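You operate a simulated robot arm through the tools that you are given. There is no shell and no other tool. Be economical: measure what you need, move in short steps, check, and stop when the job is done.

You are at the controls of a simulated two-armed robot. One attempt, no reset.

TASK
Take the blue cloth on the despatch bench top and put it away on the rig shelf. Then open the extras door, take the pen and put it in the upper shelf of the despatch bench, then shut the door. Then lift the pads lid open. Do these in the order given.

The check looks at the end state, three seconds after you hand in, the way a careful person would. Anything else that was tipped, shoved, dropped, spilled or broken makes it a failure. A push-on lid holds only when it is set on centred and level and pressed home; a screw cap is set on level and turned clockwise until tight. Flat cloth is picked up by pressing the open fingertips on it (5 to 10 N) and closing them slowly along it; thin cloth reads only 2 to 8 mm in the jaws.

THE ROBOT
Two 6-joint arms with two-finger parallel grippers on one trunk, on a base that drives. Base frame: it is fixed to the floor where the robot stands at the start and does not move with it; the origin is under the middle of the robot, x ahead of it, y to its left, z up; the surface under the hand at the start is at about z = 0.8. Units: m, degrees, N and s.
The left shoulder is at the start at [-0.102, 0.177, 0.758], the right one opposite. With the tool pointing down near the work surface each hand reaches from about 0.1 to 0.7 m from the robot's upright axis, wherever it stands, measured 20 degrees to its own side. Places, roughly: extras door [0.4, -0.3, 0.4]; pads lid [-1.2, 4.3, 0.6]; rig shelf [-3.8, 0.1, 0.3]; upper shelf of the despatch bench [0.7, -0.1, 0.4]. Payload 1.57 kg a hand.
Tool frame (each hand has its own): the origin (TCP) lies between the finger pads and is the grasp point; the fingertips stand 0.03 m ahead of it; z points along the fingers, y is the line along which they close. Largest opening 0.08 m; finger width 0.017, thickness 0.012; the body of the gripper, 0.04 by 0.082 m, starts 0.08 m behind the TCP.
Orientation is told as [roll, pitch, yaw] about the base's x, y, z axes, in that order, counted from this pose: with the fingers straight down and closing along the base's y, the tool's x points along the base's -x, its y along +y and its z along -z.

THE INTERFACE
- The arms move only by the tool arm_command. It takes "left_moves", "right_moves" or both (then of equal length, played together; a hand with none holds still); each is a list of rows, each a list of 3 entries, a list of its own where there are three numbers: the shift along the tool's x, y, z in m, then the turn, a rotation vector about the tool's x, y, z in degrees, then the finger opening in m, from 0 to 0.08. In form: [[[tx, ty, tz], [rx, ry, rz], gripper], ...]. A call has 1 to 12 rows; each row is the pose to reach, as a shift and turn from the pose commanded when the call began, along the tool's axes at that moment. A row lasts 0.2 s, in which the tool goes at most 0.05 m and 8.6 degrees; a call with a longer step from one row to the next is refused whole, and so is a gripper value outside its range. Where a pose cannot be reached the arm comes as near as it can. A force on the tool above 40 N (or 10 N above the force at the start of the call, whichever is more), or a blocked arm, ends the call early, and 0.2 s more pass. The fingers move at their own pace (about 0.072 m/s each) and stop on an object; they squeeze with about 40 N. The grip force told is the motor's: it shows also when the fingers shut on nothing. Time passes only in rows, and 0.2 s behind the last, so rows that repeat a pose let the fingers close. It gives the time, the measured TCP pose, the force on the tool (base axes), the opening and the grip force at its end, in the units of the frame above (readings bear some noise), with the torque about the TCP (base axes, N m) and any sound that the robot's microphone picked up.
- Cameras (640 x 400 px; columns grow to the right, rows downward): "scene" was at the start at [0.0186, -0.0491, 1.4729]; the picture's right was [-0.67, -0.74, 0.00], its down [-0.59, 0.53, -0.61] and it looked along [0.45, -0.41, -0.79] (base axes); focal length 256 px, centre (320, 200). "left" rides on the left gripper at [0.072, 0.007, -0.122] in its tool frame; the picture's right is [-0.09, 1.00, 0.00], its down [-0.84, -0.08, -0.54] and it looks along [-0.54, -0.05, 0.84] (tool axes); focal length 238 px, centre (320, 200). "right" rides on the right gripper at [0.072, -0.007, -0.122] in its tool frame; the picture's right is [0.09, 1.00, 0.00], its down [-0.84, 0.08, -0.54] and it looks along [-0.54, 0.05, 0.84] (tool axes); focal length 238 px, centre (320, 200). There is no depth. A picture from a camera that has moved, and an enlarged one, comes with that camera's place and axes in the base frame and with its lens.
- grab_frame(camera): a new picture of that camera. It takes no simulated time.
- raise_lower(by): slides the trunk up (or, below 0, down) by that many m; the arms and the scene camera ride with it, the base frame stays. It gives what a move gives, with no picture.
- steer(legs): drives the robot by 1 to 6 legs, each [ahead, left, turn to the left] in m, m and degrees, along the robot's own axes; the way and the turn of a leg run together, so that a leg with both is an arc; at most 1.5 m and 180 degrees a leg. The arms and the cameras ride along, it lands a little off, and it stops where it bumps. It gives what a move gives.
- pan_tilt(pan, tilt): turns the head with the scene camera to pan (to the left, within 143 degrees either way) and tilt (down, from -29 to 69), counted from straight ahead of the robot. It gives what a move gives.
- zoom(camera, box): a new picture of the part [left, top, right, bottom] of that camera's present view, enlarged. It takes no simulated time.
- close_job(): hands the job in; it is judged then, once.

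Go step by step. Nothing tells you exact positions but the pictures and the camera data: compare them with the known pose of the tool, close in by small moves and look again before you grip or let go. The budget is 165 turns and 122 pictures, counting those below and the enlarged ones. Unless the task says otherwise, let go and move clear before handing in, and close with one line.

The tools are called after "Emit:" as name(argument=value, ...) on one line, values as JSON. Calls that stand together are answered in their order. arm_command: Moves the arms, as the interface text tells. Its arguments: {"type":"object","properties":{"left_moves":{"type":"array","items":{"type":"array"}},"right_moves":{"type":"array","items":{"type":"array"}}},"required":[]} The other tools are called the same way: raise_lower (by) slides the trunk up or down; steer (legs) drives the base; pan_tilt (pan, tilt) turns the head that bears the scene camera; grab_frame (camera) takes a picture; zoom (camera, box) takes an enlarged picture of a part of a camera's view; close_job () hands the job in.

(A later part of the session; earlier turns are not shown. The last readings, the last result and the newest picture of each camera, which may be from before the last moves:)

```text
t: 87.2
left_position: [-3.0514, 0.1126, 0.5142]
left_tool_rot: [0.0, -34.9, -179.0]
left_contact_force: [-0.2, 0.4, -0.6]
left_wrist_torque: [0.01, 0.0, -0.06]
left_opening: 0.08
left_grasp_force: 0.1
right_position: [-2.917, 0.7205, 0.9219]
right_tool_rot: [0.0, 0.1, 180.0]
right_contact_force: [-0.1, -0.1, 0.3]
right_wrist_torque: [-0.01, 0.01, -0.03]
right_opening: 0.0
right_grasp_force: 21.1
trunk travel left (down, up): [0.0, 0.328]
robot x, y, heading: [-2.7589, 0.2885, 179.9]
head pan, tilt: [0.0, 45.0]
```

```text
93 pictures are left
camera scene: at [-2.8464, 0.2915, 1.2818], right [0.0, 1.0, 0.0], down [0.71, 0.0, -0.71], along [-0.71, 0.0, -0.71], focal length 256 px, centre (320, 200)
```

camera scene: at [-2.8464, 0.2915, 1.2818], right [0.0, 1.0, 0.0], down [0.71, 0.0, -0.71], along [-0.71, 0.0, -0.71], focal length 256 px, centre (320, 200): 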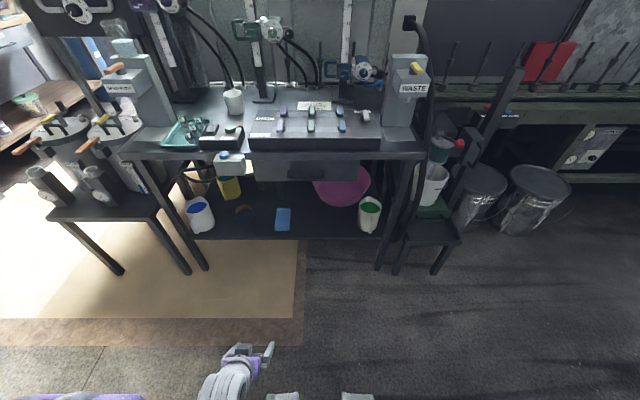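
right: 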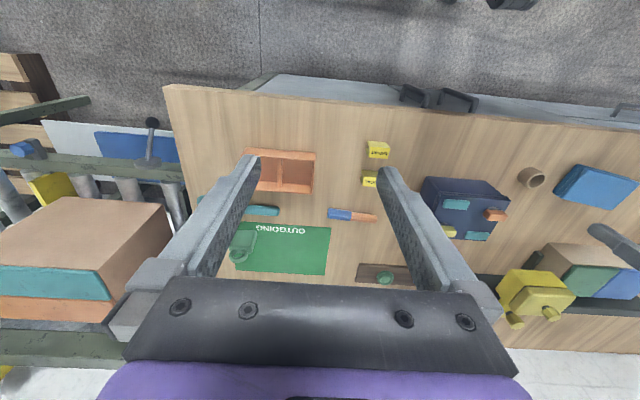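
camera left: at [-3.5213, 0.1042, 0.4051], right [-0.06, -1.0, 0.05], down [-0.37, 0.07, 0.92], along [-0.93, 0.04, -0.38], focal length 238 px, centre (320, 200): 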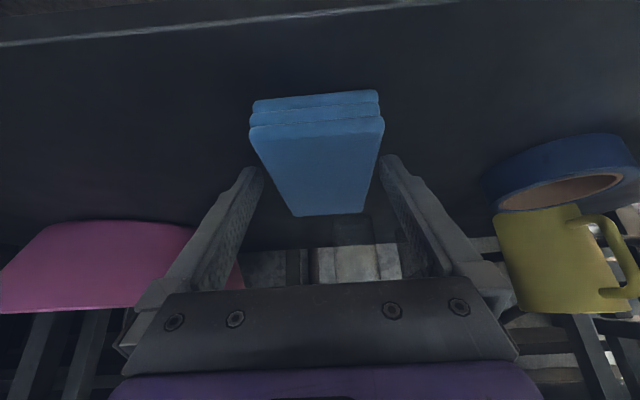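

The cloth lies neatly on the shelf and nothing else was disturbed. I drive back to the despatch bench by the same lane.

Emit:
raise_lower(by=0.2)

Emit:
steer(legs=[[0, 1.5, 0], [0, 0, 180], [1.25, 0, 0], [1.25, 0, 0]])

Emit:
pan_tilt(pan=45, tilt=35)

Emit:
grab_frame(camera="scene")

```text
t: 89.3
left_position: [-3.0598, 0.1112, 0.723]
left_tool_rot: [0.0, -36.1, -179.0]
left_contact_force: [0.2, 0.5, -0.2]
left_wrist_torque: [0.03, 0.0, 0.01]
left_opening: 0.0801
left_grasp_force: 0.0
right_position: [-2.9165, 0.7198, 1.1214]
right_tool_rot: [0.0, -0.1, 180.0]
right_contact_force: [-0.5, -0.7, -0.1]
right_wrist_torque: [0.01, 0.0, -0.01]
right_opening: 0.0
right_grasp_force: 21.4
trunk travel left (down, up): [-0.2, 0.128]
robot x, y, heading: [-2.759, 0.2879, 179.9]
head pan, tilt: [0.0, 45.0]
```

```text
t: 121.8
left_position: [0.0332, -0.8916, 0.7225]
left_tool_rot: [0.1, -36.0, 4.3]
left_contact_force: [-0.1, 0.6, 0.0]
left_wrist_torque: [0.01, 0.02, 0.0]
left_opening: 0.0798
left_grasp_force: 0.1
right_position: [-0.0735, -1.5049, 1.1207]
right_tool_rot: [0.1, -0.1, 3.3]
right_contact_force: [0.8, 0.4, -1.0]
right_wrist_torque: [0.01, -0.04, -0.01]
right_opening: 0.0
right_grasp_force: 21.5
trunk travel left (down, up): [-0.2, 0.128]
robot x, y, heading: [-0.2566, -1.0901, 3.2]
head pan, tilt: [0.0, 45.0]
```

```text
t: 123.0
left_position: [0.0333, -0.8918, 0.7219]
left_tool_rot: [0.0, -36.0, 4.3]
left_contact_force: [-0.6, 0.0, -0.5]
left_wrist_torque: [-0.05, -0.01, 0.04]
left_opening: 0.0799
left_grasp_force: 0.0
right_position: [-0.0748, -1.5058, 1.1211]
right_tool_rot: [0.0, 0.0, 3.3]
right_contact_force: [0.0, -0.1, -0.4]
right_wrist_torque: [0.01, 0.0, -0.01]
right_opening: 0.0
right_grasp_force: 20.6
trunk travel left (down, up): [-0.2, 0.128]
robot x, y, heading: [-0.2593, -1.0867, 3.3]
head pan, tilt: [45.0, 35.0]
```

```text
92 pictures are left
camera scene: at [-0.2361, -1.0228, 1.4979], right [0.75, -0.67, 0.0], down [-0.38, -0.43, -0.82], along [0.55, 0.61, -0.57], focal length 256 px, centre (320, 200)
```

scene: 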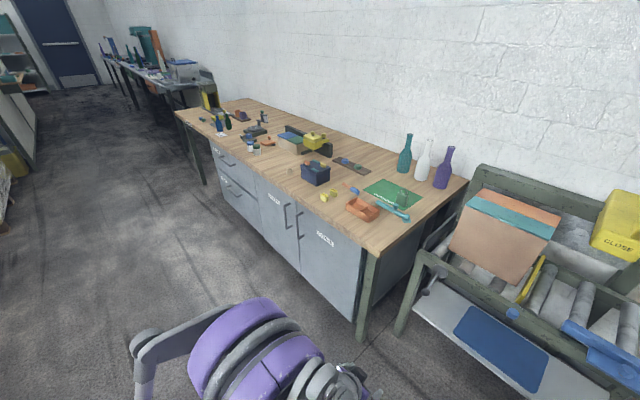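

Back near the bench: the extras door is the right one, handle near its left edge. I line up in front of the bench and look at the items for the pen.

Emit:
steer(legs=[[0, 0, -3.3], [0, 1.08, 0]])

Emit:
pan_tilt(pan=-15, tilt=45)

Emit:
grab_frame(camera="scene")

Emit:
zoom(camera="scene", box=[220, 80, 480, 243])

```text
t: 133.2
left_position: [0.0516, 0.1677, 0.7213]
left_tool_rot: [0.0, -36.1, 0.4]
left_contact_force: [1.5, -0.5, -0.3]
left_wrist_torque: [0.03, -0.01, 0.02]
left_opening: 0.0799
left_grasp_force: 0.0
right_position: [-0.0957, -0.437, 1.1213]
right_tool_rot: [0.0, 0.1, -0.6]
right_contact_force: [-1.0, 0.2, 0.2]
right_wrist_torque: [-0.01, 0.03, -0.01]
right_opening: 0.0001
right_grasp_force: 21.6
trunk travel left (down, up): [-0.2, 0.128]
robot x, y, heading: [-0.2535, -0.0099, -1.1]
head pan, tilt: [45.0, 35.0]
```

```text
t: 134.5
left_position: [0.0517, 0.1682, 0.722]
left_tool_rot: [-0.1, -36.1, 0.5]
left_contact_force: [0.0, -0.1, 0.6]
left_wrist_torque: [0.04, 0.01, 0.01]
left_opening: 0.0798
left_grasp_force: 0.1
right_position: [-0.096, -0.439, 1.1213]
right_tool_rot: [0.0, -0.1, -0.6]
right_contact_force: [-0.3, -0.6, -0.2]
right_wrist_torque: [0.0, 0.05, -0.02]
right_opening: 0.0
right_grasp_force: 21.1
trunk travel left (down, up): [-0.2, 0.128]
robot x, y, heading: [-0.2553, -0.0096, -0.5]
head pan, tilt: [-15.0, 45.0]
```

```text
91 pictures are left
camera scene: at [-0.2099, -0.0277, 1.4831], right [-0.27, -0.96, 0.0], down [-0.68, 0.19, -0.71], along [0.68, -0.19, -0.71], focal length 256 px, centre (320, 200)
```

scene: 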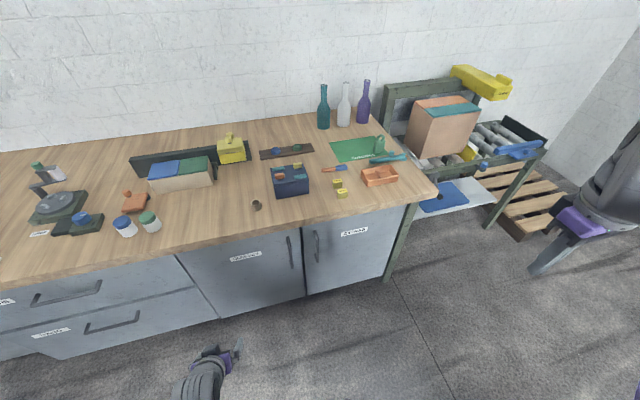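

```text
2.45 times, centred on (350, 162) of scene
camera zoom: at [-0.2099, -0.0277, 1.4831], right [-0.27, -0.96, 0.0], down [-0.68, 0.19, -0.71], along [0.68, -0.19, -0.71], focal length 628 px, centre (246, 294)
```

zoom: 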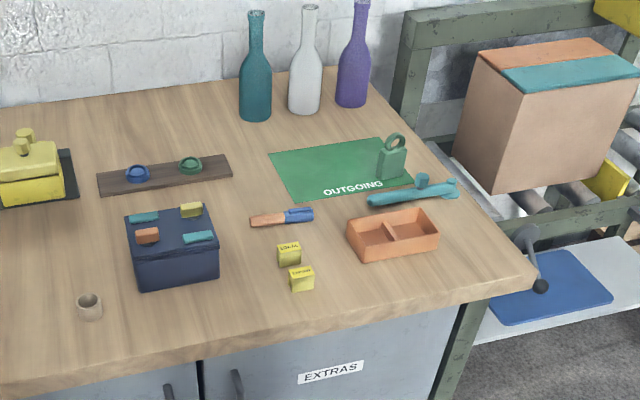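

The blue-and-orange clipped stick at about [0.60, -0.32] looks like the pen. First the door: I bring the right hand, pointed forward, in front of the handle (y≈-0.17, z≈0.63).

Emit:
arm_command(right_moves=[[[-0.02, 0.011, 0.041], [0, -7.5, 0], 0.08], [[-0.041, 0.022, 0.082], [0, -15, 0], 0.08], [[-0.061, 0.033, 0.122], [0, -22.5, 0], 0.08], [[-0.082, 0.043, 0.163], [0, -30, 0], 0.08], [[-0.102, 0.054, 0.204], [0, -37.5, 0], 0.08], [[-0.123, 0.065, 0.245], [0, -45, 0], 0.08], [[-0.143, 0.076, 0.286], [0, -52.5, 0], 0.08], [[-0.164, 0.087, 0.327], [0, -60, 0], 0.08], [[-0.184, 0.098, 0.367], [0, -67.5, 0], 0.08], [[-0.205, 0.108, 0.408], [0, -75, 0], 0.08], [[-0.225, 0.119, 0.449], [0, -82.5, 0], 0.08], [[-0.246, 0.13, 0.49], [0, -90, 0], 0.08]])

Emit:
grab_frame(camera="right")

Emit:
zoom(camera="scene", box=[300, 140, 400, 203])

```text
t: 137.1
left_position: [0.0527, 0.1653, 0.7208]
left_tool_rot: [0.1, -36.0, 0.3]
left_contact_force: [-0.2, 1.1, 0.7]
left_wrist_torque: [0.03, 0.02, -0.03]
left_opening: 0.0802
left_grasp_force: 0.1
right_position: [0.294, -0.3783, 0.6952]
right_tool_rot: [32.4, -89.9, -32.8]
right_contact_force: [0.9, -0.2, 0.1]
right_wrist_torque: [-0.01, -0.02, 0.01]
right_opening: 0.0801
right_grasp_force: 0.0
right hand out of reach, approached as far as the arm can: row 9, 10, 11, 12
trunk travel left (down, up): [-0.2, 0.128]
robot x, y, heading: [-0.2511, -0.0059, -0.7]
head pan, tilt: [-15.0, 45.0]
```

```text
89 pictures are left
camera right: at [0.1728, -0.3848, 0.6219], right [0.01, 1.0, -0.09], down [-0.54, 0.08, 0.84], along [0.84, 0.04, 0.54], focal length 238 px, centre (320, 200)
```

right: 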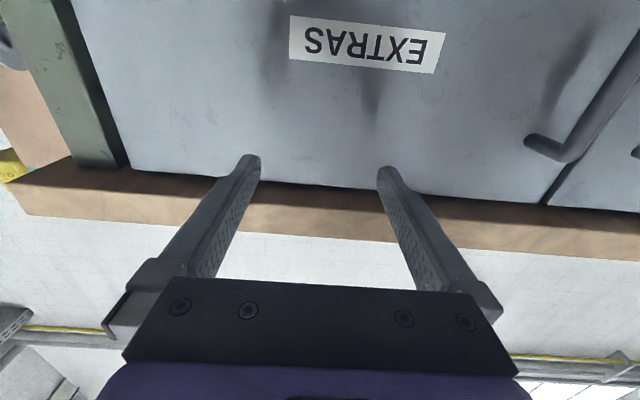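

```text
6.35 times, centred on (350, 172) of scene
camera zoom: at [-0.2074, -0.0297, 1.4829], right [-0.27, -0.96, 0.0], down [-0.68, 0.19, -0.71], along [0.68, -0.19, -0.71], focal length 1623 px, centre (130, 381)
```

zoom: 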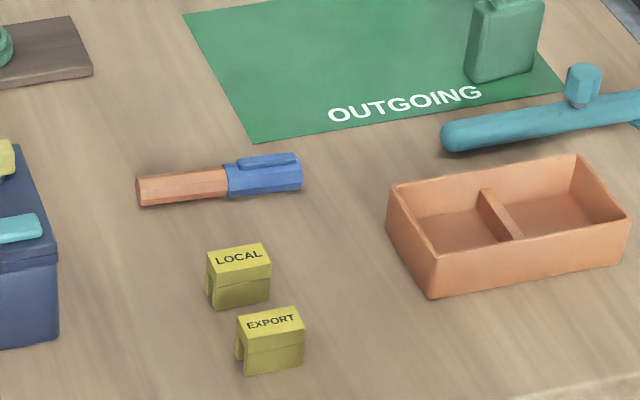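

That's the pen on the bench top. The bar handle is at about y≈-0.185, x≈0.345, z 0.53–0.68. I back off 0.15 m for room and line the right hand up with it.

Emit:
steer(legs=[[-0.15, 0, 0.6]])

Emit:
arm_command(right_moves=[[[0.017, 0.04, 0.01], [0, 0, 0], 0.08], [[0.034, 0.08, 0.02], [0, 0, 0], 0.08], [[0.051, 0.12, 0.03], [0, 0, 0], 0.08], [[0.068, 0.16, 0.04], [0, 0, 0], 0.08], [[0.085, 0.19, 0.06], [0, 0, 0], 0.08], [[0.085, 0.19, 0.09], [0, 0, 0], 0.08]])

Emit:
grab_frame(camera="right")

Emit:
grab_frame(camera="scene")

```text
t: 138.4
left_position: [-0.0988, 0.1719, 0.723]
left_tool_rot: [0.0, -36.1, 0.9]
left_contact_force: [0.0, 0.1, -0.2]
left_wrist_torque: [0.0, -0.05, 0.01]
left_opening: 0.0799
left_grasp_force: 0.2
right_position: [0.1488, -0.3721, 0.6972]
right_tool_rot: [167.3, -89.9, -167.2]
right_contact_force: [0.1, -0.3, 0.3]
right_wrist_torque: [-0.02, 0.0, 0.02]
right_opening: 0.0799
right_grasp_force: 0.0
trunk travel left (down, up): [-0.2, 0.128]
robot x, y, heading: [-0.3991, -0.008, 0.2]
head pan, tilt: [-15.0, 45.0]
```

```text
t: 139.8
left_position: [-0.097, 0.1726, 0.7229]
left_tool_rot: [0.0, -36.1, 1.0]
left_contact_force: [-0.3, 0.8, -1.1]
left_wrist_torque: [0.01, -0.01, -0.01]
left_opening: 0.0798
left_grasp_force: 0.0
right_position: [0.2218, -0.1818, 0.6011]
right_tool_rot: [-50.1, -83.8, 53.6]
right_contact_force: [-0.2, 1.0, -0.2]
right_wrist_torque: [0.02, 0.02, -0.03]
right_opening: 0.0797
right_grasp_force: 0.0
right hand out of reach, approached as far as the arm can: row 1, 2, 3, 4, 5, 6
trunk travel left (down, up): [-0.2, 0.128]
robot x, y, heading: [-0.4004, -0.0051, -0.2]
head pan, tilt: [-15.0, 45.0]
```

```text
87 pictures are left
camera right: at [0.0955, -0.2022, 0.5365], right [-0.07, 0.98, -0.17], down [-0.49, 0.12, 0.86], along [0.87, 0.15, 0.47], focal length 238 px, centre (320, 200)
```

right: 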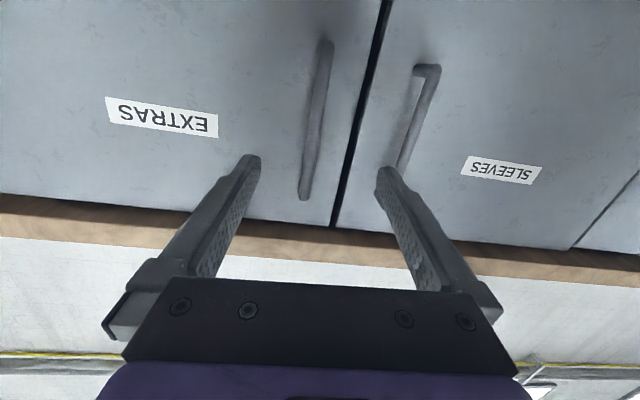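

```text
86 pictures are left
camera scene: at [-0.3578, -0.0263, 1.4831], right [-0.26, -0.97, 0.0], down [-0.68, 0.18, -0.71], along [0.68, -0.18, -0.71], focal length 256 px, centre (320, 200)
```

scene: 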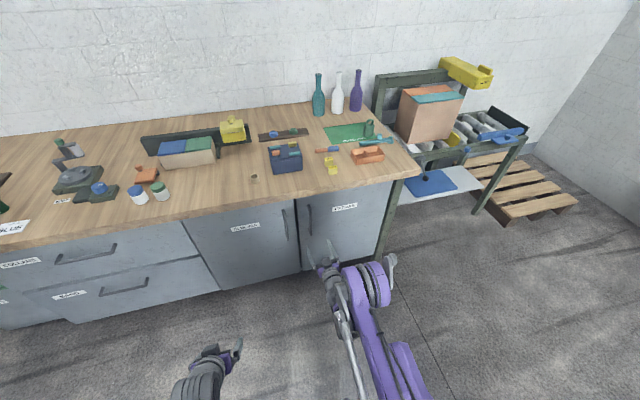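

Orientation is close to straight forward and the bar (x≈0.35, y≈-0.18) lies between the fingers. I advance.

Emit:
arm_command(right_moves=[[[0, -0.001, 0.03], [0, 0, 0], 0.08], [[0, -0.003, 0.06], [0, 0, 0], 0.08], [[0, -0.005, 0.09], [0, 0, 0], 0.08], [[0, -0.006, 0.107], [0, 0, 0], 0.08]])

Emit:
grab_frame(camera="right")

```text
t: 140.8
left_position: [-0.0993, 0.1721, 0.7232]
left_tool_rot: [0.0, -36.1, 0.9]
left_contact_force: [0.1, -0.2, 0.5]
left_wrist_torque: [-0.01, -0.03, -0.02]
left_opening: 0.08
left_grasp_force: 0.0
right_position: [0.3464, -0.1895, 0.6115]
right_tool_rot: [-87.5, -81.5, 89.2]
right_contact_force: [-0.5, 0.0, 0.0]
right_wrist_torque: [0.0, -0.01, -0.01]
right_opening: 0.0799
right_grasp_force: 0.1
right hand out of reach, approached as far as the arm can: row 1, 2, 3, 4
trunk travel left (down, up): [-0.2, 0.128]
robot x, y, heading: [-0.4024, -0.0084, 0.0]
head pan, tilt: [-15.0, 45.0]
```

```text
85 pictures are left
camera right: at [0.2237, -0.2115, 0.5405], right [-0.03, 0.97, -0.24], down [-0.54, 0.18, 0.82], along [0.84, 0.15, 0.52], focal length 238 px, centre (320, 200)
```

right: 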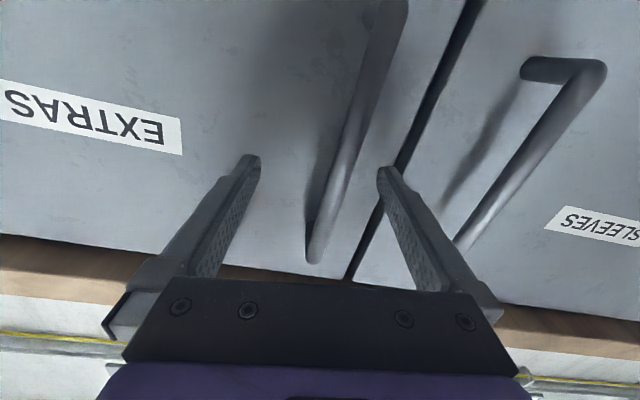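

Emit:
arm_command(right_moves=[[[0, 0.004, 0], [0, 0, 0], 0.06], [[0, 0.006, 0], [0, 0, 0], 0.03], [[0, 0.006, 0], [0, 0, 0], 0.01], [[0, 0.006, 0], [0, 0, 0], 0.0], [[0, 0.006, 0], [0, 0, 0], 0.0], [[0, 0.006, 0], [0, 0, 0], 0.0]])

Emit:
grab_frame(camera="right")

```text
t: 142.2
left_position: [-0.0979, 0.174, 0.7218]
left_tool_rot: [0.0, -36.1, 1.0]
left_contact_force: [-1.1, -0.4, -0.3]
left_wrist_torque: [-0.02, -0.01, -0.01]
left_opening: 0.08
left_grasp_force: 0.0
right_position: [0.3462, -0.1792, 0.6109]
right_tool_rot: [-86.6, -81.5, 89.0]
right_contact_force: [-6.1, 24.1, -9.5]
right_wrist_torque: [0.61, -0.06, 0.33]
right_opening: 0.0162
right_grasp_force: 31.6
trunk travel left (down, up): [-0.2, 0.128]
robot x, y, heading: [-0.3998, -0.0077, 0.0]
head pan, tilt: [-15.0, 45.0]
```

```text
84 pictures are left
camera right: at [0.2237, -0.2017, 0.5396], right [-0.04, 0.97, -0.24], down [-0.54, 0.18, 0.82], along [0.84, 0.16, 0.52], focal length 238 px, centre (320, 200)
```

right: 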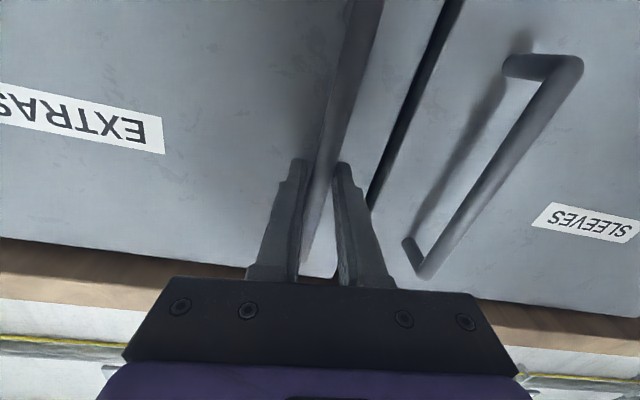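

Handle gripped (16 mm). I pull along the door's arc (hinge near [0.38, -0.565]) in small steps.

Emit:
arm_command(right_moves=[[[0.0008, -0.0031, -0.0335], [-4.95, -0.74, 0], 0.0], [[0.002, -0.0089, -0.0662], [-9.9, -1.48, 0], 0.0], [[0.0037, -0.0178, -0.0991], [-14.85, -2.22, 0], 0.0], [[0.0057, -0.0292, -0.1306], [-19.8, -2.96, 0], 0.0]])

Emit:
grab_frame(camera="scene")

```text
t: 143.2
left_position: [-0.0972, 0.1713, 0.7221]
left_tool_rot: [0.1, -36.1, 0.9]
left_contact_force: [0.9, 0.7, 0.5]
left_wrist_torque: [-0.01, 0.0, -0.03]
left_opening: 0.0797
left_grasp_force: 0.1
right_position: [0.2158, -0.2205, 0.6094]
right_tool_rot: [-87.2, -81.6, 108.7]
right_contact_force: [0.9, -3.7, -0.3]
right_wrist_torque: [0.57, -0.14, -0.16]
right_opening: 0.0159
right_grasp_force: 31.6
trunk travel left (down, up): [-0.2, 0.128]
robot x, y, heading: [-0.3979, -0.0051, -0.3]
head pan, tilt: [-15.0, 45.0]
```

```text
83 pictures are left
camera scene: at [-0.3583, -0.0275, 1.4831], right [-0.26, -0.97, 0.0], down [-0.68, 0.19, -0.71], along [0.68, -0.18, -0.71], focal length 256 px, centre (320, 200)
```

scene: 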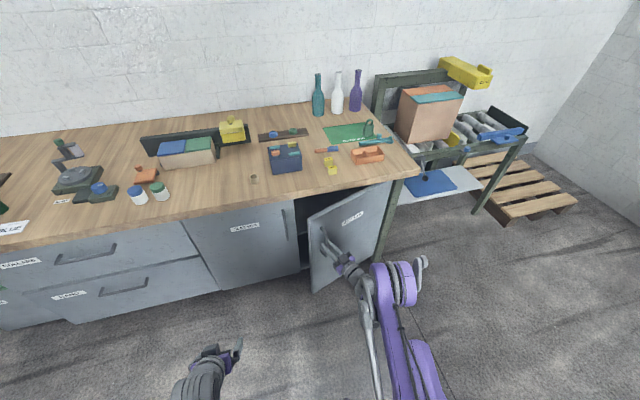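

Emit:
arm_command(right_moves=[[[0.0012, -0.0051, -0.0469], [-6.93, -1.04, 0], 0.0], [[0.0033, -0.0157, -0.0927], [-13.86, -2.08, 0], 0.0], [[0.0062, -0.0318, -0.1369], [-20.8, -3.1, 0], 0.0], [[0.0098, -0.0533, -0.1787], [-27.7, -4.1, 0], 0.0]])

Emit:
grab_frame(camera="scene")

```text
t: 144.1
left_position: [-0.0983, 0.1719, 0.7222]
left_tool_rot: [0.0, -36.1, 0.9]
left_contact_force: [-0.9, -0.4, 0.6]
left_wrist_torque: [0.0, 0.01, -0.02]
left_opening: 0.0797
left_grasp_force: 0.1
right_position: [0.111, -0.2975, 0.6093]
right_tool_rot: [-88.7, -81.8, 128.6]
right_contact_force: [2.9, -3.1, -2.9]
right_wrist_torque: [0.89, -0.06, -0.21]
right_opening: 0.016
right_grasp_force: 31.8
trunk travel left (down, up): [-0.2, 0.128]
robot x, y, heading: [-0.4013, -0.0076, -0.1]
head pan, tilt: [-15.0, 45.0]
stopped in row 4 (right hand): the force on the tool passed its limit at 45 N (the readings are from after the stop); the commanded pose is now the measured one
```

```text
82 pictures are left
camera scene: at [-0.3578, -0.027, 1.4829], right [-0.26, -0.97, 0.0], down [-0.68, 0.18, -0.71], along [0.68, -0.18, -0.71], focal length 256 px, centre (320, 200)
```

scene: 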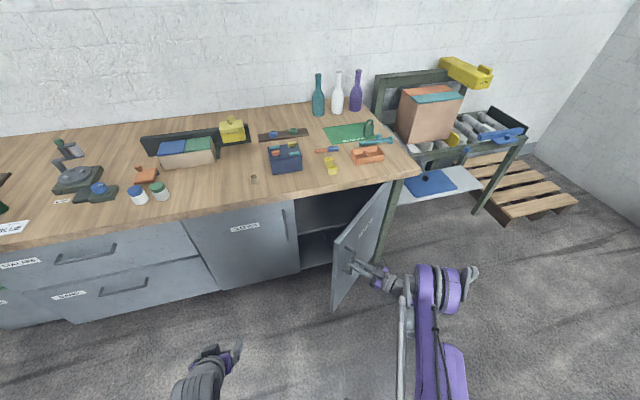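

Door is open about 41°. I open the fingers and back away along the finger direction using the base.

Emit:
arm_command(right_moves=[[[0, 0, 0], [0, 0, 0], 0.04], [[0, 0, 0], [0, 0, 0], 0.08], [[0, 0, 0], [0, 0, 0], 0.08]])

Emit:
steer(legs=[[-0.09, -0.08, 0]])

Emit:
grab_frame(camera="right")

Emit:
grab_frame(camera="scene")

```text
t: 144.8
left_position: [-0.0986, 0.1724, 0.722]
left_tool_rot: [0.0, -36.1, 0.8]
left_contact_force: [0.3, 0.8, -0.1]
left_wrist_torque: [0.04, 0.02, 0.01]
left_opening: 0.0804
left_grasp_force: 0.0
right_position: [0.1112, -0.2961, 0.6102]
right_tool_rot: [-88.4, -81.8, 128.8]
right_contact_force: [0.1, -0.1, 0.4]
right_wrist_torque: [-0.03, 0.01, -0.01]
right_opening: 0.08
right_grasp_force: 0.1
trunk travel left (down, up): [-0.2, 0.128]
robot x, y, heading: [-0.4016, -0.0069, -0.1]
head pan, tilt: [-15.0, 45.0]
```

```text
t: 146.2
left_position: [-0.1857, 0.0908, 0.7212]
left_tool_rot: [0.1, -36.0, 0.8]
left_contact_force: [-0.5, 0.7, -0.2]
left_wrist_torque: [0.01, -0.01, -0.02]
left_opening: 0.08
left_grasp_force: 0.1
right_position: [0.0213, -0.3771, 0.6109]
right_tool_rot: [-88.8, -81.8, 129.0]
right_contact_force: [-0.1, 0.5, 0.0]
right_wrist_torque: [0.01, 0.01, -0.04]
right_opening: 0.0802
right_grasp_force: 0.1
trunk travel left (down, up): [-0.2, 0.128]
robot x, y, heading: [-0.4877, -0.0857, 0.1]
head pan, tilt: [-15.0, 45.0]
```

```text
81 pictures are left
camera right: at [-0.0617, -0.4693, 0.5389], right [-0.63, 0.74, -0.23], down [-0.54, -0.2, 0.82], along [0.56, 0.64, 0.52], focal length 238 px, centre (320, 200)
```

right: 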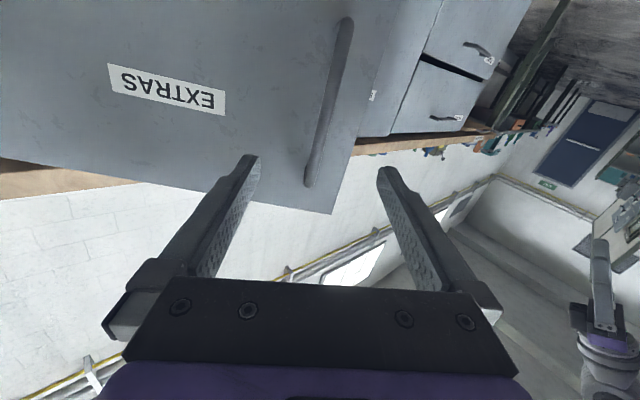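

```text
80 pictures are left
camera scene: at [-0.4473, -0.1069, 1.4831], right [-0.26, -0.96, 0.0], down [-0.68, 0.19, -0.71], along [0.68, -0.19, -0.71], focal length 256 px, centre (320, 200)
```

scene: 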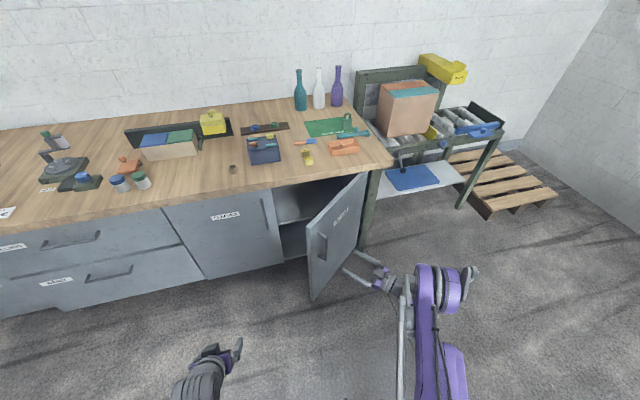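

The door stands at ~45°. To reach the pen I need it opened fully, so I lift the right hand over and will push the inner face with fingers pointing down.

Emit:
arm_command(right_moves=[[[-0.045, 0, 0], [0, 0, 0], 0.0], [[-0.09, 0, 0], [0, 0, 0], 0.0], [[-0.135, 0, 0], [0, 0, 0], 0.0], [[-0.18, 0, 0], [0, 0, 0], 0.0], [[-0.22, 0, 0], [0, 8.5, 0], 0.0], [[-0.26, 0, 0], [0, 17, 0], 0.0], [[-0.3, 0, 0], [0, 25.5, 0], 0.0], [[-0.32, 0, 0], [0, 34, 0], 0.0], [[-0.34, 0, 0], [0, 42.5, 0], 0.0], [[-0.36, 0, 0], [0, 51, 0], 0.0], [[-0.36, 0, 0], [0, 59.5, 0], 0.0], [[-0.36, 0, 0], [0, 68, 0], 0.0]])

Emit:
grab_frame(camera="right")

```text
t: 148.8
left_position: [-0.1855, 0.0911, 0.7218]
left_tool_rot: [0.0, -36.0, 0.8]
left_contact_force: [-0.3, -0.5, -0.4]
left_wrist_torque: [0.0, 0.0, -0.01]
left_opening: 0.08
left_grasp_force: 0.1
right_position: [-0.0099, -0.3367, 0.9669]
right_tool_rot: [-8.8, -21.5, 43.4]
right_contact_force: [0.3, 0.4, -0.2]
right_wrist_torque: [0.02, 0.03, 0.04]
right_opening: 0.0
right_grasp_force: 22.0
trunk travel left (down, up): [-0.2, 0.128]
robot x, y, heading: [-0.4843, -0.0871, -0.3]
head pan, tilt: [-15.0, 45.0]
```

```text
79 pictures are left
camera right: at [-0.0997, -0.4051, 1.0519], right [-0.7, 0.69, -0.18], down [0.32, 0.52, 0.79], along [0.64, 0.5, -0.58], focal length 238 px, centre (320, 200)
```

right: 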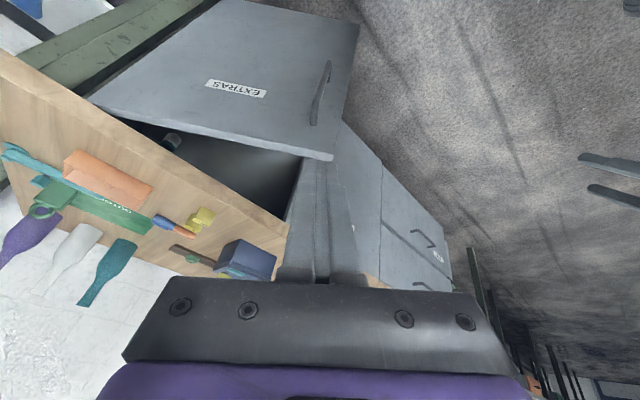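

Emit:
arm_command(right_moves=[[[-0.039, 0.003, 0.015], [0, 3.7, 0], 0.0], [[-0.079, 0.006, 0.03], [0, 7.4, 0], 0.0], [[-0.118, 0.009, 0.045], [0, 11, 0], 0.0], [[-0.157, 0.012, 0.06], [0, 14.7, 0], 0.0], [[-0.197, 0.015, 0.075], [0, 18.3, 0], 0.0], [[-0.236, 0.018, 0.09], [0, 22, 0], 0.0], [[-0.219, 0.025, 0.133], [0, 22, 0], 0.0], [[-0.202, 0.032, 0.175], [0, 22, 0], 0.0], [[-0.184, 0.039, 0.218], [0, 22, 0], 0.0], [[-0.167, 0.045, 0.26], [0, 22, 0], 0.0], [[-0.15, 0.052, 0.303], [0, 22, 0], 0.0], [[-0.133, 0.059, 0.346], [0, 22, 0], 0.0]])

Emit:
grab_frame(camera="scene")

Emit:
grab_frame(camera="right")

```text
t: 151.4
left_position: [-0.1857, 0.0916, 0.7222]
left_tool_rot: [0.1, -36.1, 0.8]
left_contact_force: [0.1, 0.3, 0.1]
left_wrist_torque: [-0.01, 0.02, -0.01]
left_opening: 0.0801
left_grasp_force: 0.0
right_position: [0.1689, -0.1587, 0.6891]
right_tool_rot: [-8.2, 0.2, 40.1]
right_contact_force: [-0.7, 0.7, -0.5]
right_wrist_torque: [-0.03, -0.01, 0.01]
right_opening: 0.0
right_grasp_force: 21.3
right hand out of reach, approached as far as the arm can: row 6, 7
trunk travel left (down, up): [-0.2, 0.128]
robot x, y, heading: [-0.4838, -0.086, -0.2]
head pan, tilt: [-15.0, 45.0]
```

```text
78 pictures are left
camera scene: at [-0.446, -0.1064, 1.4831], right [-0.26, -0.96, 0.0], down [-0.68, 0.19, -0.71], along [0.68, -0.19, -0.71], focal length 256 px, centre (320, 200)
```

scene: 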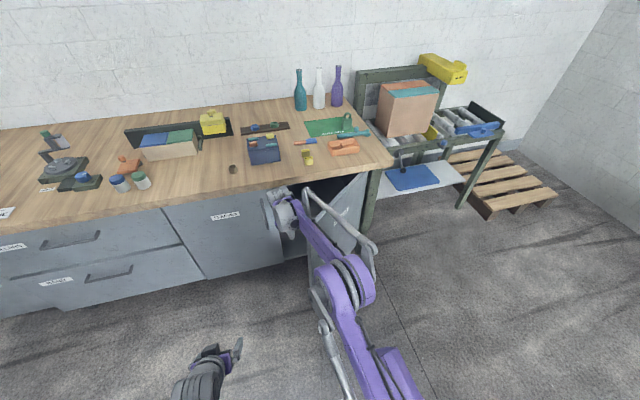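

```text
77 pictures are left
camera right: at [0.1072, -0.1985, 0.8088], right [-0.71, 0.69, -0.14], down [0.54, 0.66, 0.52], along [0.46, 0.29, -0.84], focal length 238 px, centre (320, 200)
```

right: 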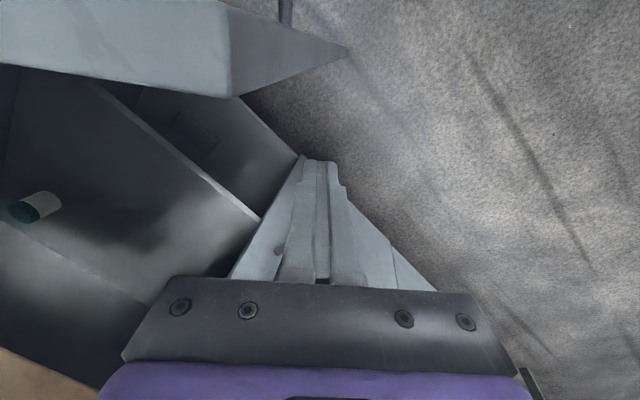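

Fingers are inside; I slide to the inner face and push the door open along its arc to ~88°.

Emit:
arm_command(right_moves=[[[0.007, -0.04, 0.006], [0, 0, 0], 0.0], [[0.0147, -0.0801, 0.0118], [0, 0, 0], 0.0], [[0.04, -0.0875, 0.013], [0, 0, 0], 0.0], [[0.064, -0.0947, 0.014], [0, 0, 0], 0.0], [[0.106, -0.0952, 0.014], [0, 0, 0], 0.0], [[0.1494, -0.0958, 0.0142], [0, 0, 0], 0.0], [[0.193, -0.107, 0.016], [0, 0, 0], 0.0], [[0.238, -0.119, 0.0178], [0, 0, 0], 0.0], [[0.278, -0.142, 0.021], [0, 0, 0], 0.0], [[0.3175, -0.1643, 0.0245], [0, 0, 0], 0.0], [[0.336, -0.181, 0.027], [0, 0, 0], 0.0], [[0.3546, -0.1969, 0.0293], [0, 0, 0], 0.0]])

Emit:
grab_frame(camera="scene")

```text
t: 154.0
left_position: [-0.1864, 0.0913, 0.7223]
left_tool_rot: [0.0, -36.1, 0.8]
left_contact_force: [-0.7, 1.3, -0.5]
left_wrist_torque: [-0.02, 0.02, 0.02]
left_opening: 0.0801
left_grasp_force: 0.0
right_position: [0.0263, -0.5409, 0.6898]
right_tool_rot: [-8.2, 0.2, 40.1]
right_contact_force: [-0.3, 0.6, -0.5]
right_wrist_torque: [0.01, 0.02, -0.03]
right_opening: 0.0001
right_grasp_force: 21.3
trunk travel left (down, up): [-0.2, 0.128]
robot x, y, heading: [-0.4857, -0.0864, -0.2]
head pan, tilt: [-15.0, 45.0]
```

```text
76 pictures are left
camera scene: at [-0.4468, -0.1069, 1.4831], right [-0.26, -0.96, 0.0], down [-0.68, 0.19, -0.71], along [0.68, -0.19, -0.71], focal length 256 px, centre (320, 200)
```

scene: 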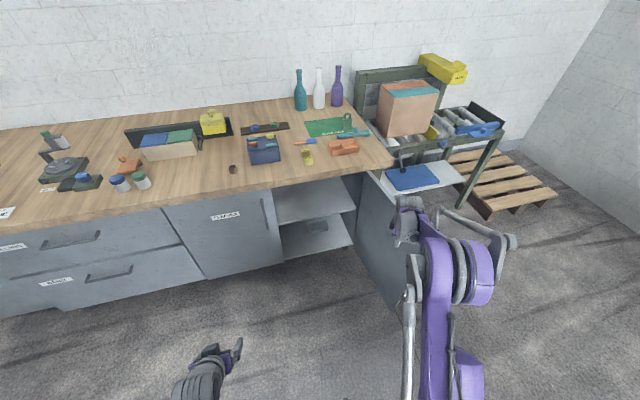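

Door is fully open with both shelves visible. I raise both hands and drive closer so the right hand can reach the pen.

Emit:
arm_command(left_moves=[[[-0.024, 0, -0.034], [0, 0, 0], 0.08], [[-0.049, 0, -0.067], [0, 0, 0], 0.08], [[-0.073, 0, -0.101], [0, 0, 0], 0.08], [[-0.098, 0, -0.135], [0, 0, 0], 0.08], [[-0.122, 0, -0.168], [0, 0, 0], 0.08], [[-0.147, 0, -0.202], [0, 0, 0], 0.08], [[-0.147, 0, -0.202], [0, 0, 0], 0.08]], right_moves=[[[0, 0.01, -0.043], [0, 0, 0], 0.0], [[0, 0.02, -0.086], [0, 0, 0], 0.0], [[0, 0.02, -0.129], [0, 0, -8], 0.0], [[0, 0.02, -0.172], [0, 0, -16], 0.0], [[0, 0.02, -0.215], [0, 0, -24], 0.0], [[0, 0.02, -0.258], [0, 0, -32], 0.0], [[0, 0.02, -0.28], [0, 0, -40], 0.0]])

Emit:
steer(legs=[[0.43, 0, 0]])

Emit:
grab_frame(camera="right")

Emit:
grab_frame(camera="scene")

```text
t: 155.6
left_position: [-0.186, 0.0924, 0.9719]
left_tool_rot: [-0.1, -36.0, 0.8]
left_contact_force: [0.1, 0.4, -0.1]
left_wrist_torque: [-0.03, -0.01, -0.03]
left_opening: 0.0799
left_grasp_force: 0.0
right_position: [-0.0102, -0.4952, 0.9644]
right_tool_rot: [-6.1, 5.5, 80.1]
right_contact_force: [-0.5, 0.6, 0.4]
right_wrist_torque: [0.01, 0.0, -0.02]
right_opening: 0.0
right_grasp_force: 20.9
trunk travel left (down, up): [-0.2, 0.128]
robot x, y, heading: [-0.4871, -0.0862, -0.2]
head pan, tilt: [-15.0, 45.0]
```

```text
t: 158.2
left_position: [0.2427, 0.0906, 0.9712]
left_tool_rot: [0.0, -36.1, 0.8]
left_contact_force: [0.0, 0.1, 0.7]
left_wrist_torque: [0.01, 0.03, 0.0]
left_opening: 0.08
left_grasp_force: 0.0
right_position: [0.4195, -0.4958, 0.9641]
right_tool_rot: [-6.1, 5.5, 80.0]
right_contact_force: [0.0, -0.1, -0.6]
right_wrist_torque: [0.02, 0.0, -0.01]
right_opening: 0.0
right_grasp_force: 22.1
trunk travel left (down, up): [-0.2, 0.128]
robot x, y, heading: [-0.0568, -0.0898, -0.1]
head pan, tilt: [-15.0, 45.0]
```

```text
75 pictures are left
camera right: at [0.4025, -0.5544, 1.0899], right [-0.99, 0.07, -0.1], down [0.02, 0.89, 0.45], along [0.12, 0.44, -0.89], focal length 238 px, centre (320, 200)
```

right: 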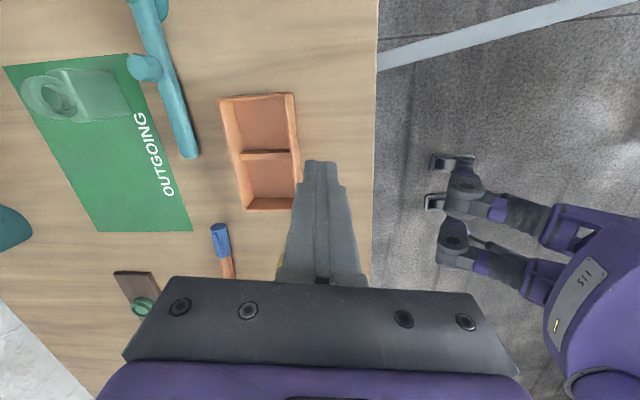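

```text
74 pictures are left
camera scene: at [-0.0167, -0.108, 1.4831], right [-0.26, -0.96, 0.0], down [-0.68, 0.19, -0.71], along [0.68, -0.19, -0.71], focal length 256 px, centre (320, 200)
```

scene: 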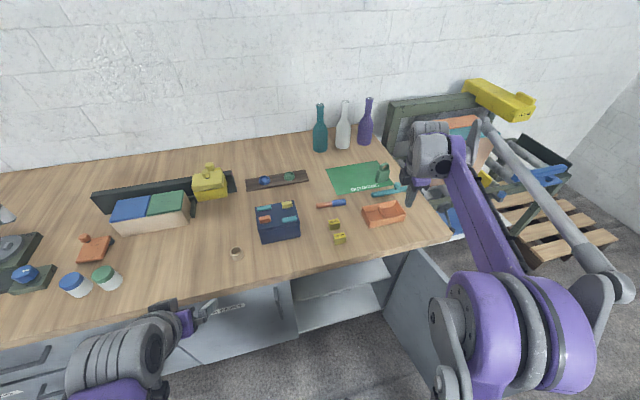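

The pen is confirmed centred at about [0.60, -0.317], along y. I move above it with the fingers levelled.

Emit:
arm_command(right_moves=[[[-0.035, -0.023, 0.01], [-2, -2, -1], 0.05], [[-0.071, -0.047, 0.02], [-4, -4, -2], 0.05], [[-0.106, -0.07, 0.03], [-5.8, -5.9, -4], 0.05], [[-0.141, -0.094, 0.04], [-5.8, -5.9, -4], 0.05], [[-0.177, -0.118, 0.05], [-5.8, -5.9, -4], 0.05], [[-0.212, -0.141, 0.06], [-5.8, -5.9, -4], 0.05], [[-0.212, -0.141, 0.06], [-5.8, -5.9, -4], 0.05]])

Emit:
grab_frame(camera="right")

```text
t: 159.8
left_position: [0.2429, 0.091, 0.9709]
left_tool_rot: [0.0, -36.1, 0.8]
left_contact_force: [-0.9, -0.2, 0.5]
left_wrist_torque: [-0.03, 0.0, 0.03]
left_opening: 0.08
left_grasp_force: 0.1
right_position: [0.5862, -0.3192, 0.8963]
right_tool_rot: [-0.3, -0.3, 84.3]
right_contact_force: [0.1, -0.6, 0.5]
right_wrist_torque: [0.01, -0.02, -0.01]
right_opening: 0.0501
right_grasp_force: 0.1
right hand out of reach, approached as far as the arm can: row 6, 7
trunk travel left (down, up): [-0.2, 0.128]
robot x, y, heading: [-0.0603, -0.0889, -0.1]
head pan, tilt: [-15.0, 45.0]
```

```text
73 pictures are left
camera right: at [0.5858, -0.3934, 1.0167], right [-1.0, 0.01, 0.0], down [0.01, 0.84, 0.55], along [0.01, 0.55, -0.84], focal length 238 px, centre (320, 200)
```

right: 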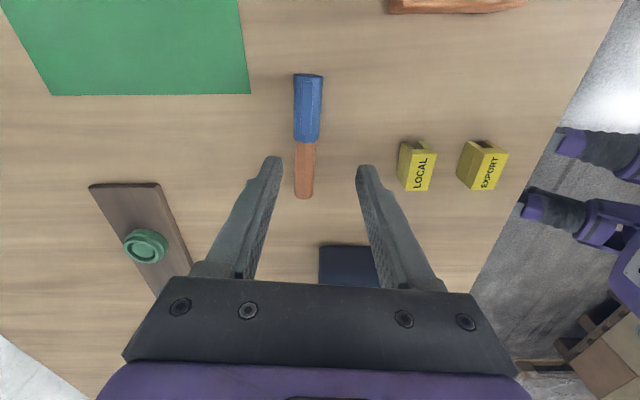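

Emit:
steer(legs=[[0.02, 0, 0]])

Emit:
arm_command(right_moves=[[[0, 0, 0.02], [0, 0, 0], 0.05], [[0, 0, 0.04], [0, 0, 0], 0.05], [[0, 0, 0.04], [0, 0, 0], 0.05]])

Emit:
grab_frame(camera="right")

```text
t: 160.6
left_position: [0.2637, 0.0901, 0.9706]
left_tool_rot: [-0.1, -36.2, 0.7]
left_contact_force: [-0.9, -0.3, -0.3]
left_wrist_torque: [0.03, -0.01, 0.02]
left_opening: 0.0799
left_grasp_force: 0.1
right_position: [0.6079, -0.321, 0.8971]
right_tool_rot: [-0.2, -0.2, 84.2]
right_contact_force: [0.7, -0.3, -0.5]
right_wrist_torque: [0.01, 0.0, -0.01]
right_opening: 0.05
right_grasp_force: 0.1
trunk travel left (down, up): [-0.2, 0.128]
robot x, y, heading: [-0.042, -0.0883, -0.1]
head pan, tilt: [-15.0, 45.0]
```

```text
t: 161.4
left_position: [0.2615, 0.0908, 0.9709]
left_tool_rot: [0.0, -36.1, 0.7]
left_contact_force: [0.3, 0.6, 0.3]
left_wrist_torque: [0.02, -0.01, -0.03]
left_opening: 0.0801
left_grasp_force: 0.2
right_position: [0.6062, -0.3212, 0.8575]
right_tool_rot: [-0.1, -0.3, 84.2]
right_contact_force: [0.2, 0.2, 0.4]
right_wrist_torque: [-0.03, 0.01, 0.0]
right_opening: 0.0503
right_grasp_force: 0.0
trunk travel left (down, up): [-0.2, 0.128]
robot x, y, heading: [-0.0405, -0.0884, -0.1]
head pan, tilt: [-15.0, 45.0]
```

```text
72 pictures are left
camera right: at [0.6051, -0.3942, 0.9772], right [-1.0, 0.01, 0.0], down [0.01, 0.84, 0.55], along [0.01, 0.55, -0.84], focal length 238 px, centre (320, 200)
```

right: 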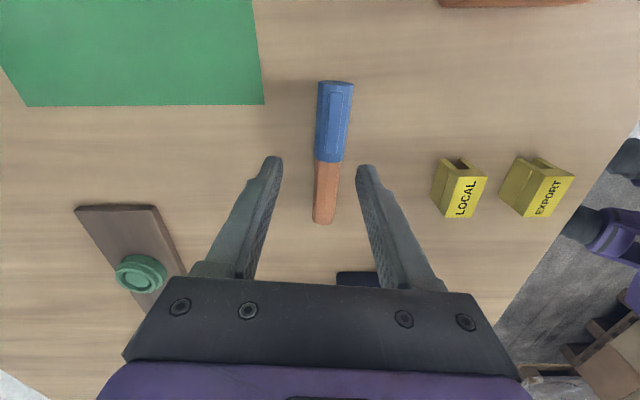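

Emit:
arm_command(right_moves=[[[0, 0.006, 0.01], [0, 0, 0], 0.05], [[0, 0.006, 0.02], [0, 0, 0], 0.05], [[0, 0.006, 0.023], [0, 0, 0], 0.05], [[0, 0.006, 0.023], [0, 0, 0], 0.03], [[0, 0.006, 0.023], [0, 0, 0], 0.015], [[0, 0.006, 0.023], [0, 0, 0], 0.0], [[0, 0.006, 0.023], [0, 0, 0], 0.0], [[0, 0.006, 0.023], [0, 0, 0], 0.0]])

Emit:
grab_frame(camera="right")

```text
t: 163.2
left_position: [0.2623, 0.0902, 0.971]
left_tool_rot: [0.0, -36.1, 0.9]
left_contact_force: [0.7, -0.1, -0.3]
left_wrist_torque: [-0.03, 0.03, 0.0]
left_opening: 0.0802
left_grasp_force: 0.0
right_position: [0.6016, -0.3201, 0.8346]
right_tool_rot: [-0.1, -0.3, 84.2]
right_contact_force: [-0.2, -0.3, -0.2]
right_wrist_torque: [0.0, 0.0, 0.01]
right_opening: 0.0199
right_grasp_force: 33.5
trunk travel left (down, up): [-0.2, 0.128]
robot x, y, heading: [-0.0371, -0.0891, -0.6]
head pan, tilt: [-15.0, 45.0]
```

```text
71 pictures are left
camera right: at [0.5997, -0.3931, 0.9539], right [-1.0, 0.01, 0.0], down [0.01, 0.84, 0.55], along [0.01, 0.55, -0.84], focal length 238 px, centre (320, 200)
```

right: 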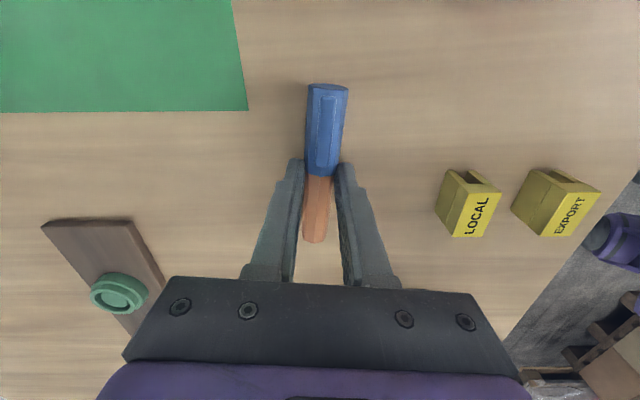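

Pen gripped. I lift it and back the robot off from the bench.

Emit:
arm_command(right_moves=[[[0, 0, -0.03], [0, 0, 0], 0.0], [[0, 0, -0.07], [0, 0, 0], 0.0], [[0, 0, -0.11], [0, 0, 0], 0.0], [[0, 0, -0.13], [0, 0, 0], 0.0]])

Emit:
steer(legs=[[-0.4, 0, 0.5]])

Emit:
arm_command(right_moves=[[[0, 0, 0], [0, 0, 8], 0.0], [[0, 0, 0], [0, 0, 16], 0.0], [[0, 0, 0], [0, 0, 24], 0.0], [[0, 0, 0], [0, 0, 32], 0.0], [[0, 0, 0], [0, 0, 40], 0.0], [[0, 0, 0], [0, 0, 48], 0.0], [[0, 0, 0], [0, 0, 56], 0.0], [[0, 0, 0], [0, 0, 64], 0.0], [[0, 0, 0], [0, 0, 72], 0.0], [[0, 0, 0], [0, 0, 80], 0.0], [[0, 0, 0], [0, 0, 84], 0.0]])

Emit:
grab_frame(camera="scene")

Emit:
grab_frame(camera="right")

```text
t: 164.2
left_position: [0.2629, 0.0901, 0.9714]
left_tool_rot: [0.0, -36.1, 0.8]
left_contact_force: [0.0, -0.8, -0.4]
left_wrist_torque: [0.05, 0.01, 0.02]
left_opening: 0.0797
left_grasp_force: 0.1
right_position: [0.5881, -0.3191, 0.9444]
right_tool_rot: [0.0, -0.2, 84.2]
right_contact_force: [-0.4, -0.1, -0.7]
right_wrist_torque: [-0.01, 0.0, 0.02]
right_opening: 0.0198
right_grasp_force: 33.0
right hand out of reach, approached as far as the arm can: row 3, 4
trunk travel left (down, up): [-0.2, 0.128]
robot x, y, heading: [-0.0401, -0.0867, 0.1]
head pan, tilt: [-15.0, 45.0]
```

```text
t: 166.7
left_position: [-0.1375, 0.0929, 0.9717]
left_tool_rot: [0.1, -36.1, 1.3]
left_contact_force: [-0.3, -1.4, -0.2]
left_wrist_torque: [0.01, 0.01, -0.03]
left_opening: 0.0802
left_grasp_force: 0.1
right_position: [0.1916, -0.3142, 0.9456]
right_tool_rot: [-0.2, -0.3, 84.7]
right_contact_force: [0.1, -1.0, -0.2]
right_wrist_torque: [0.0, -0.02, 0.01]
right_opening: 0.0198
right_grasp_force: 33.5
trunk travel left (down, up): [-0.2, 0.128]
robot x, y, heading: [-0.4397, -0.0894, 0.0]
head pan, tilt: [-15.0, 45.0]
```

```text
t: 169.1
left_position: [-0.1379, 0.0933, 0.9707]
left_tool_rot: [0.0, -36.1, 1.2]
left_contact_force: [-0.2, -0.1, 0.3]
left_wrist_torque: [0.01, 0.0, -0.02]
left_opening: 0.0802
left_grasp_force: 0.0
right_position: [0.1917, -0.3149, 0.9451]
right_tool_rot: [0.3, -0.2, 0.5]
right_contact_force: [0.0, 0.3, 0.4]
right_wrist_torque: [-0.01, 0.0, 0.0]
right_opening: 0.0198
right_grasp_force: 33.7
trunk travel left (down, up): [-0.2, 0.128]
robot x, y, heading: [-0.4372, -0.0928, 0.3]
head pan, tilt: [-15.0, 45.0]
```

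```text
70 pictures are left
camera scene: at [-0.3961, -0.1078, 1.4831], right [-0.26, -0.97, 0.0], down [-0.68, 0.18, -0.71], along [0.68, -0.18, -0.71], focal length 256 px, centre (320, 200)
```

scene: 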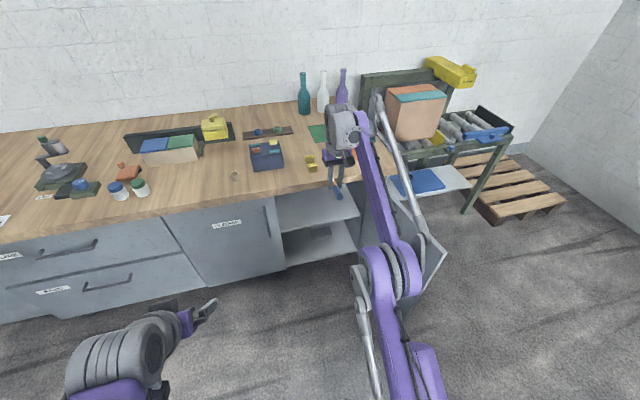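

```text
69 pictures are left
camera right: at [0.1187, -0.3232, 1.0649], right [-0.1, 0.99, 0.0], down [0.83, 0.08, 0.54], along [0.54, 0.06, -0.84], focal length 238 px, centre (320, 200)
```

right: 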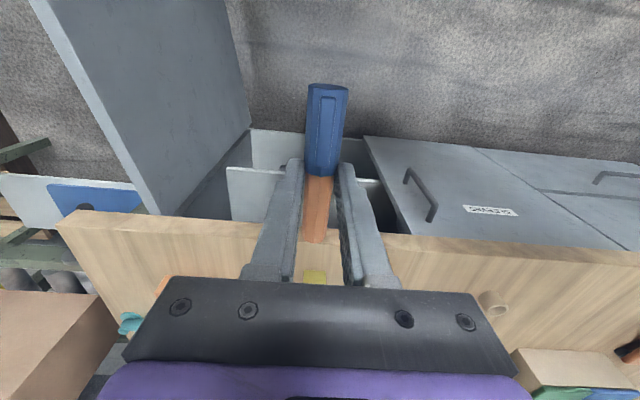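

Emit:
raise_lower(by=-0.2)

Emit:
arm_command(right_moves=[[[0, 0.01, 0.03], [0, -8, 0], 0.0], [[0, 0.02, 0.06], [0, -16, 0], 0.0], [[0, 0.03, 0.09], [0, -24, 0], 0.0], [[0, 0.03, 0.12], [0, -32, 0], 0.0], [[0, 0.03, 0.15], [0, -40, 0], 0.0]])

Emit:
grab_frame(camera="right")

Emit:
grab_frame(camera="scene")

```text
t: 171.3
left_position: [-0.1374, 0.0937, 0.7711]
left_tool_rot: [0.0, -36.2, 1.3]
left_contact_force: [0.8, 0.4, 0.5]
left_wrist_torque: [0.0, 0.05, 0.0]
left_opening: 0.08
left_grasp_force: 0.1
right_position: [0.1905, -0.3131, 0.7453]
right_tool_rot: [0.2, -0.2, 0.7]
right_contact_force: [-0.1, 0.5, -0.4]
right_wrist_torque: [0.01, -0.01, 0.02]
right_opening: 0.0197
right_grasp_force: 34.0
trunk travel left (down, up): [0.0, 0.328]
robot x, y, heading: [-0.4408, -0.089, 0.1]
head pan, tilt: [-15.0, 45.0]
```

```text
t: 172.5
left_position: [-0.1364, 0.0924, 0.7706]
left_tool_rot: [0.0, -36.1, 1.3]
left_contact_force: [0.1, 0.8, 0.0]
left_wrist_torque: [0.01, 0.0, 0.04]
left_opening: 0.0799
left_grasp_force: 0.0
right_position: [0.191, -0.2836, 0.5952]
right_tool_rot: [0.4, -40.2, 0.3]
right_contact_force: [0.1, 0.2, 0.3]
right_wrist_torque: [0.01, -0.03, 0.0]
right_opening: 0.0197
right_grasp_force: 33.9
trunk travel left (down, up): [0.0, 0.328]
robot x, y, heading: [-0.434, -0.0882, 0.3]
head pan, tilt: [-15.0, 45.0]
```

```text
68 pictures are left
camera right: at [0.0571, -0.2927, 0.6403], right [-0.08, 1.0, -0.05], down [0.29, 0.08, 0.96], along [0.95, 0.06, -0.29], focal length 238 px, centre (320, 200)
```

right: 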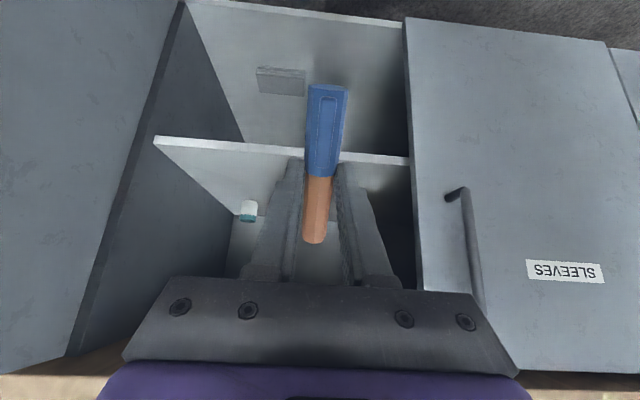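

```text
67 pictures are left
camera scene: at [-0.348, -0.1077, 1.2817], right [-0.26, -0.97, 0.0], down [-0.68, 0.18, -0.71], along [0.68, -0.18, -0.71], focal length 256 px, centre (320, 200)
```

scene: 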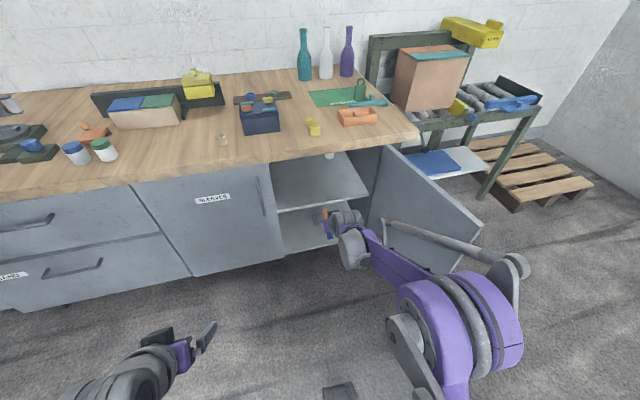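

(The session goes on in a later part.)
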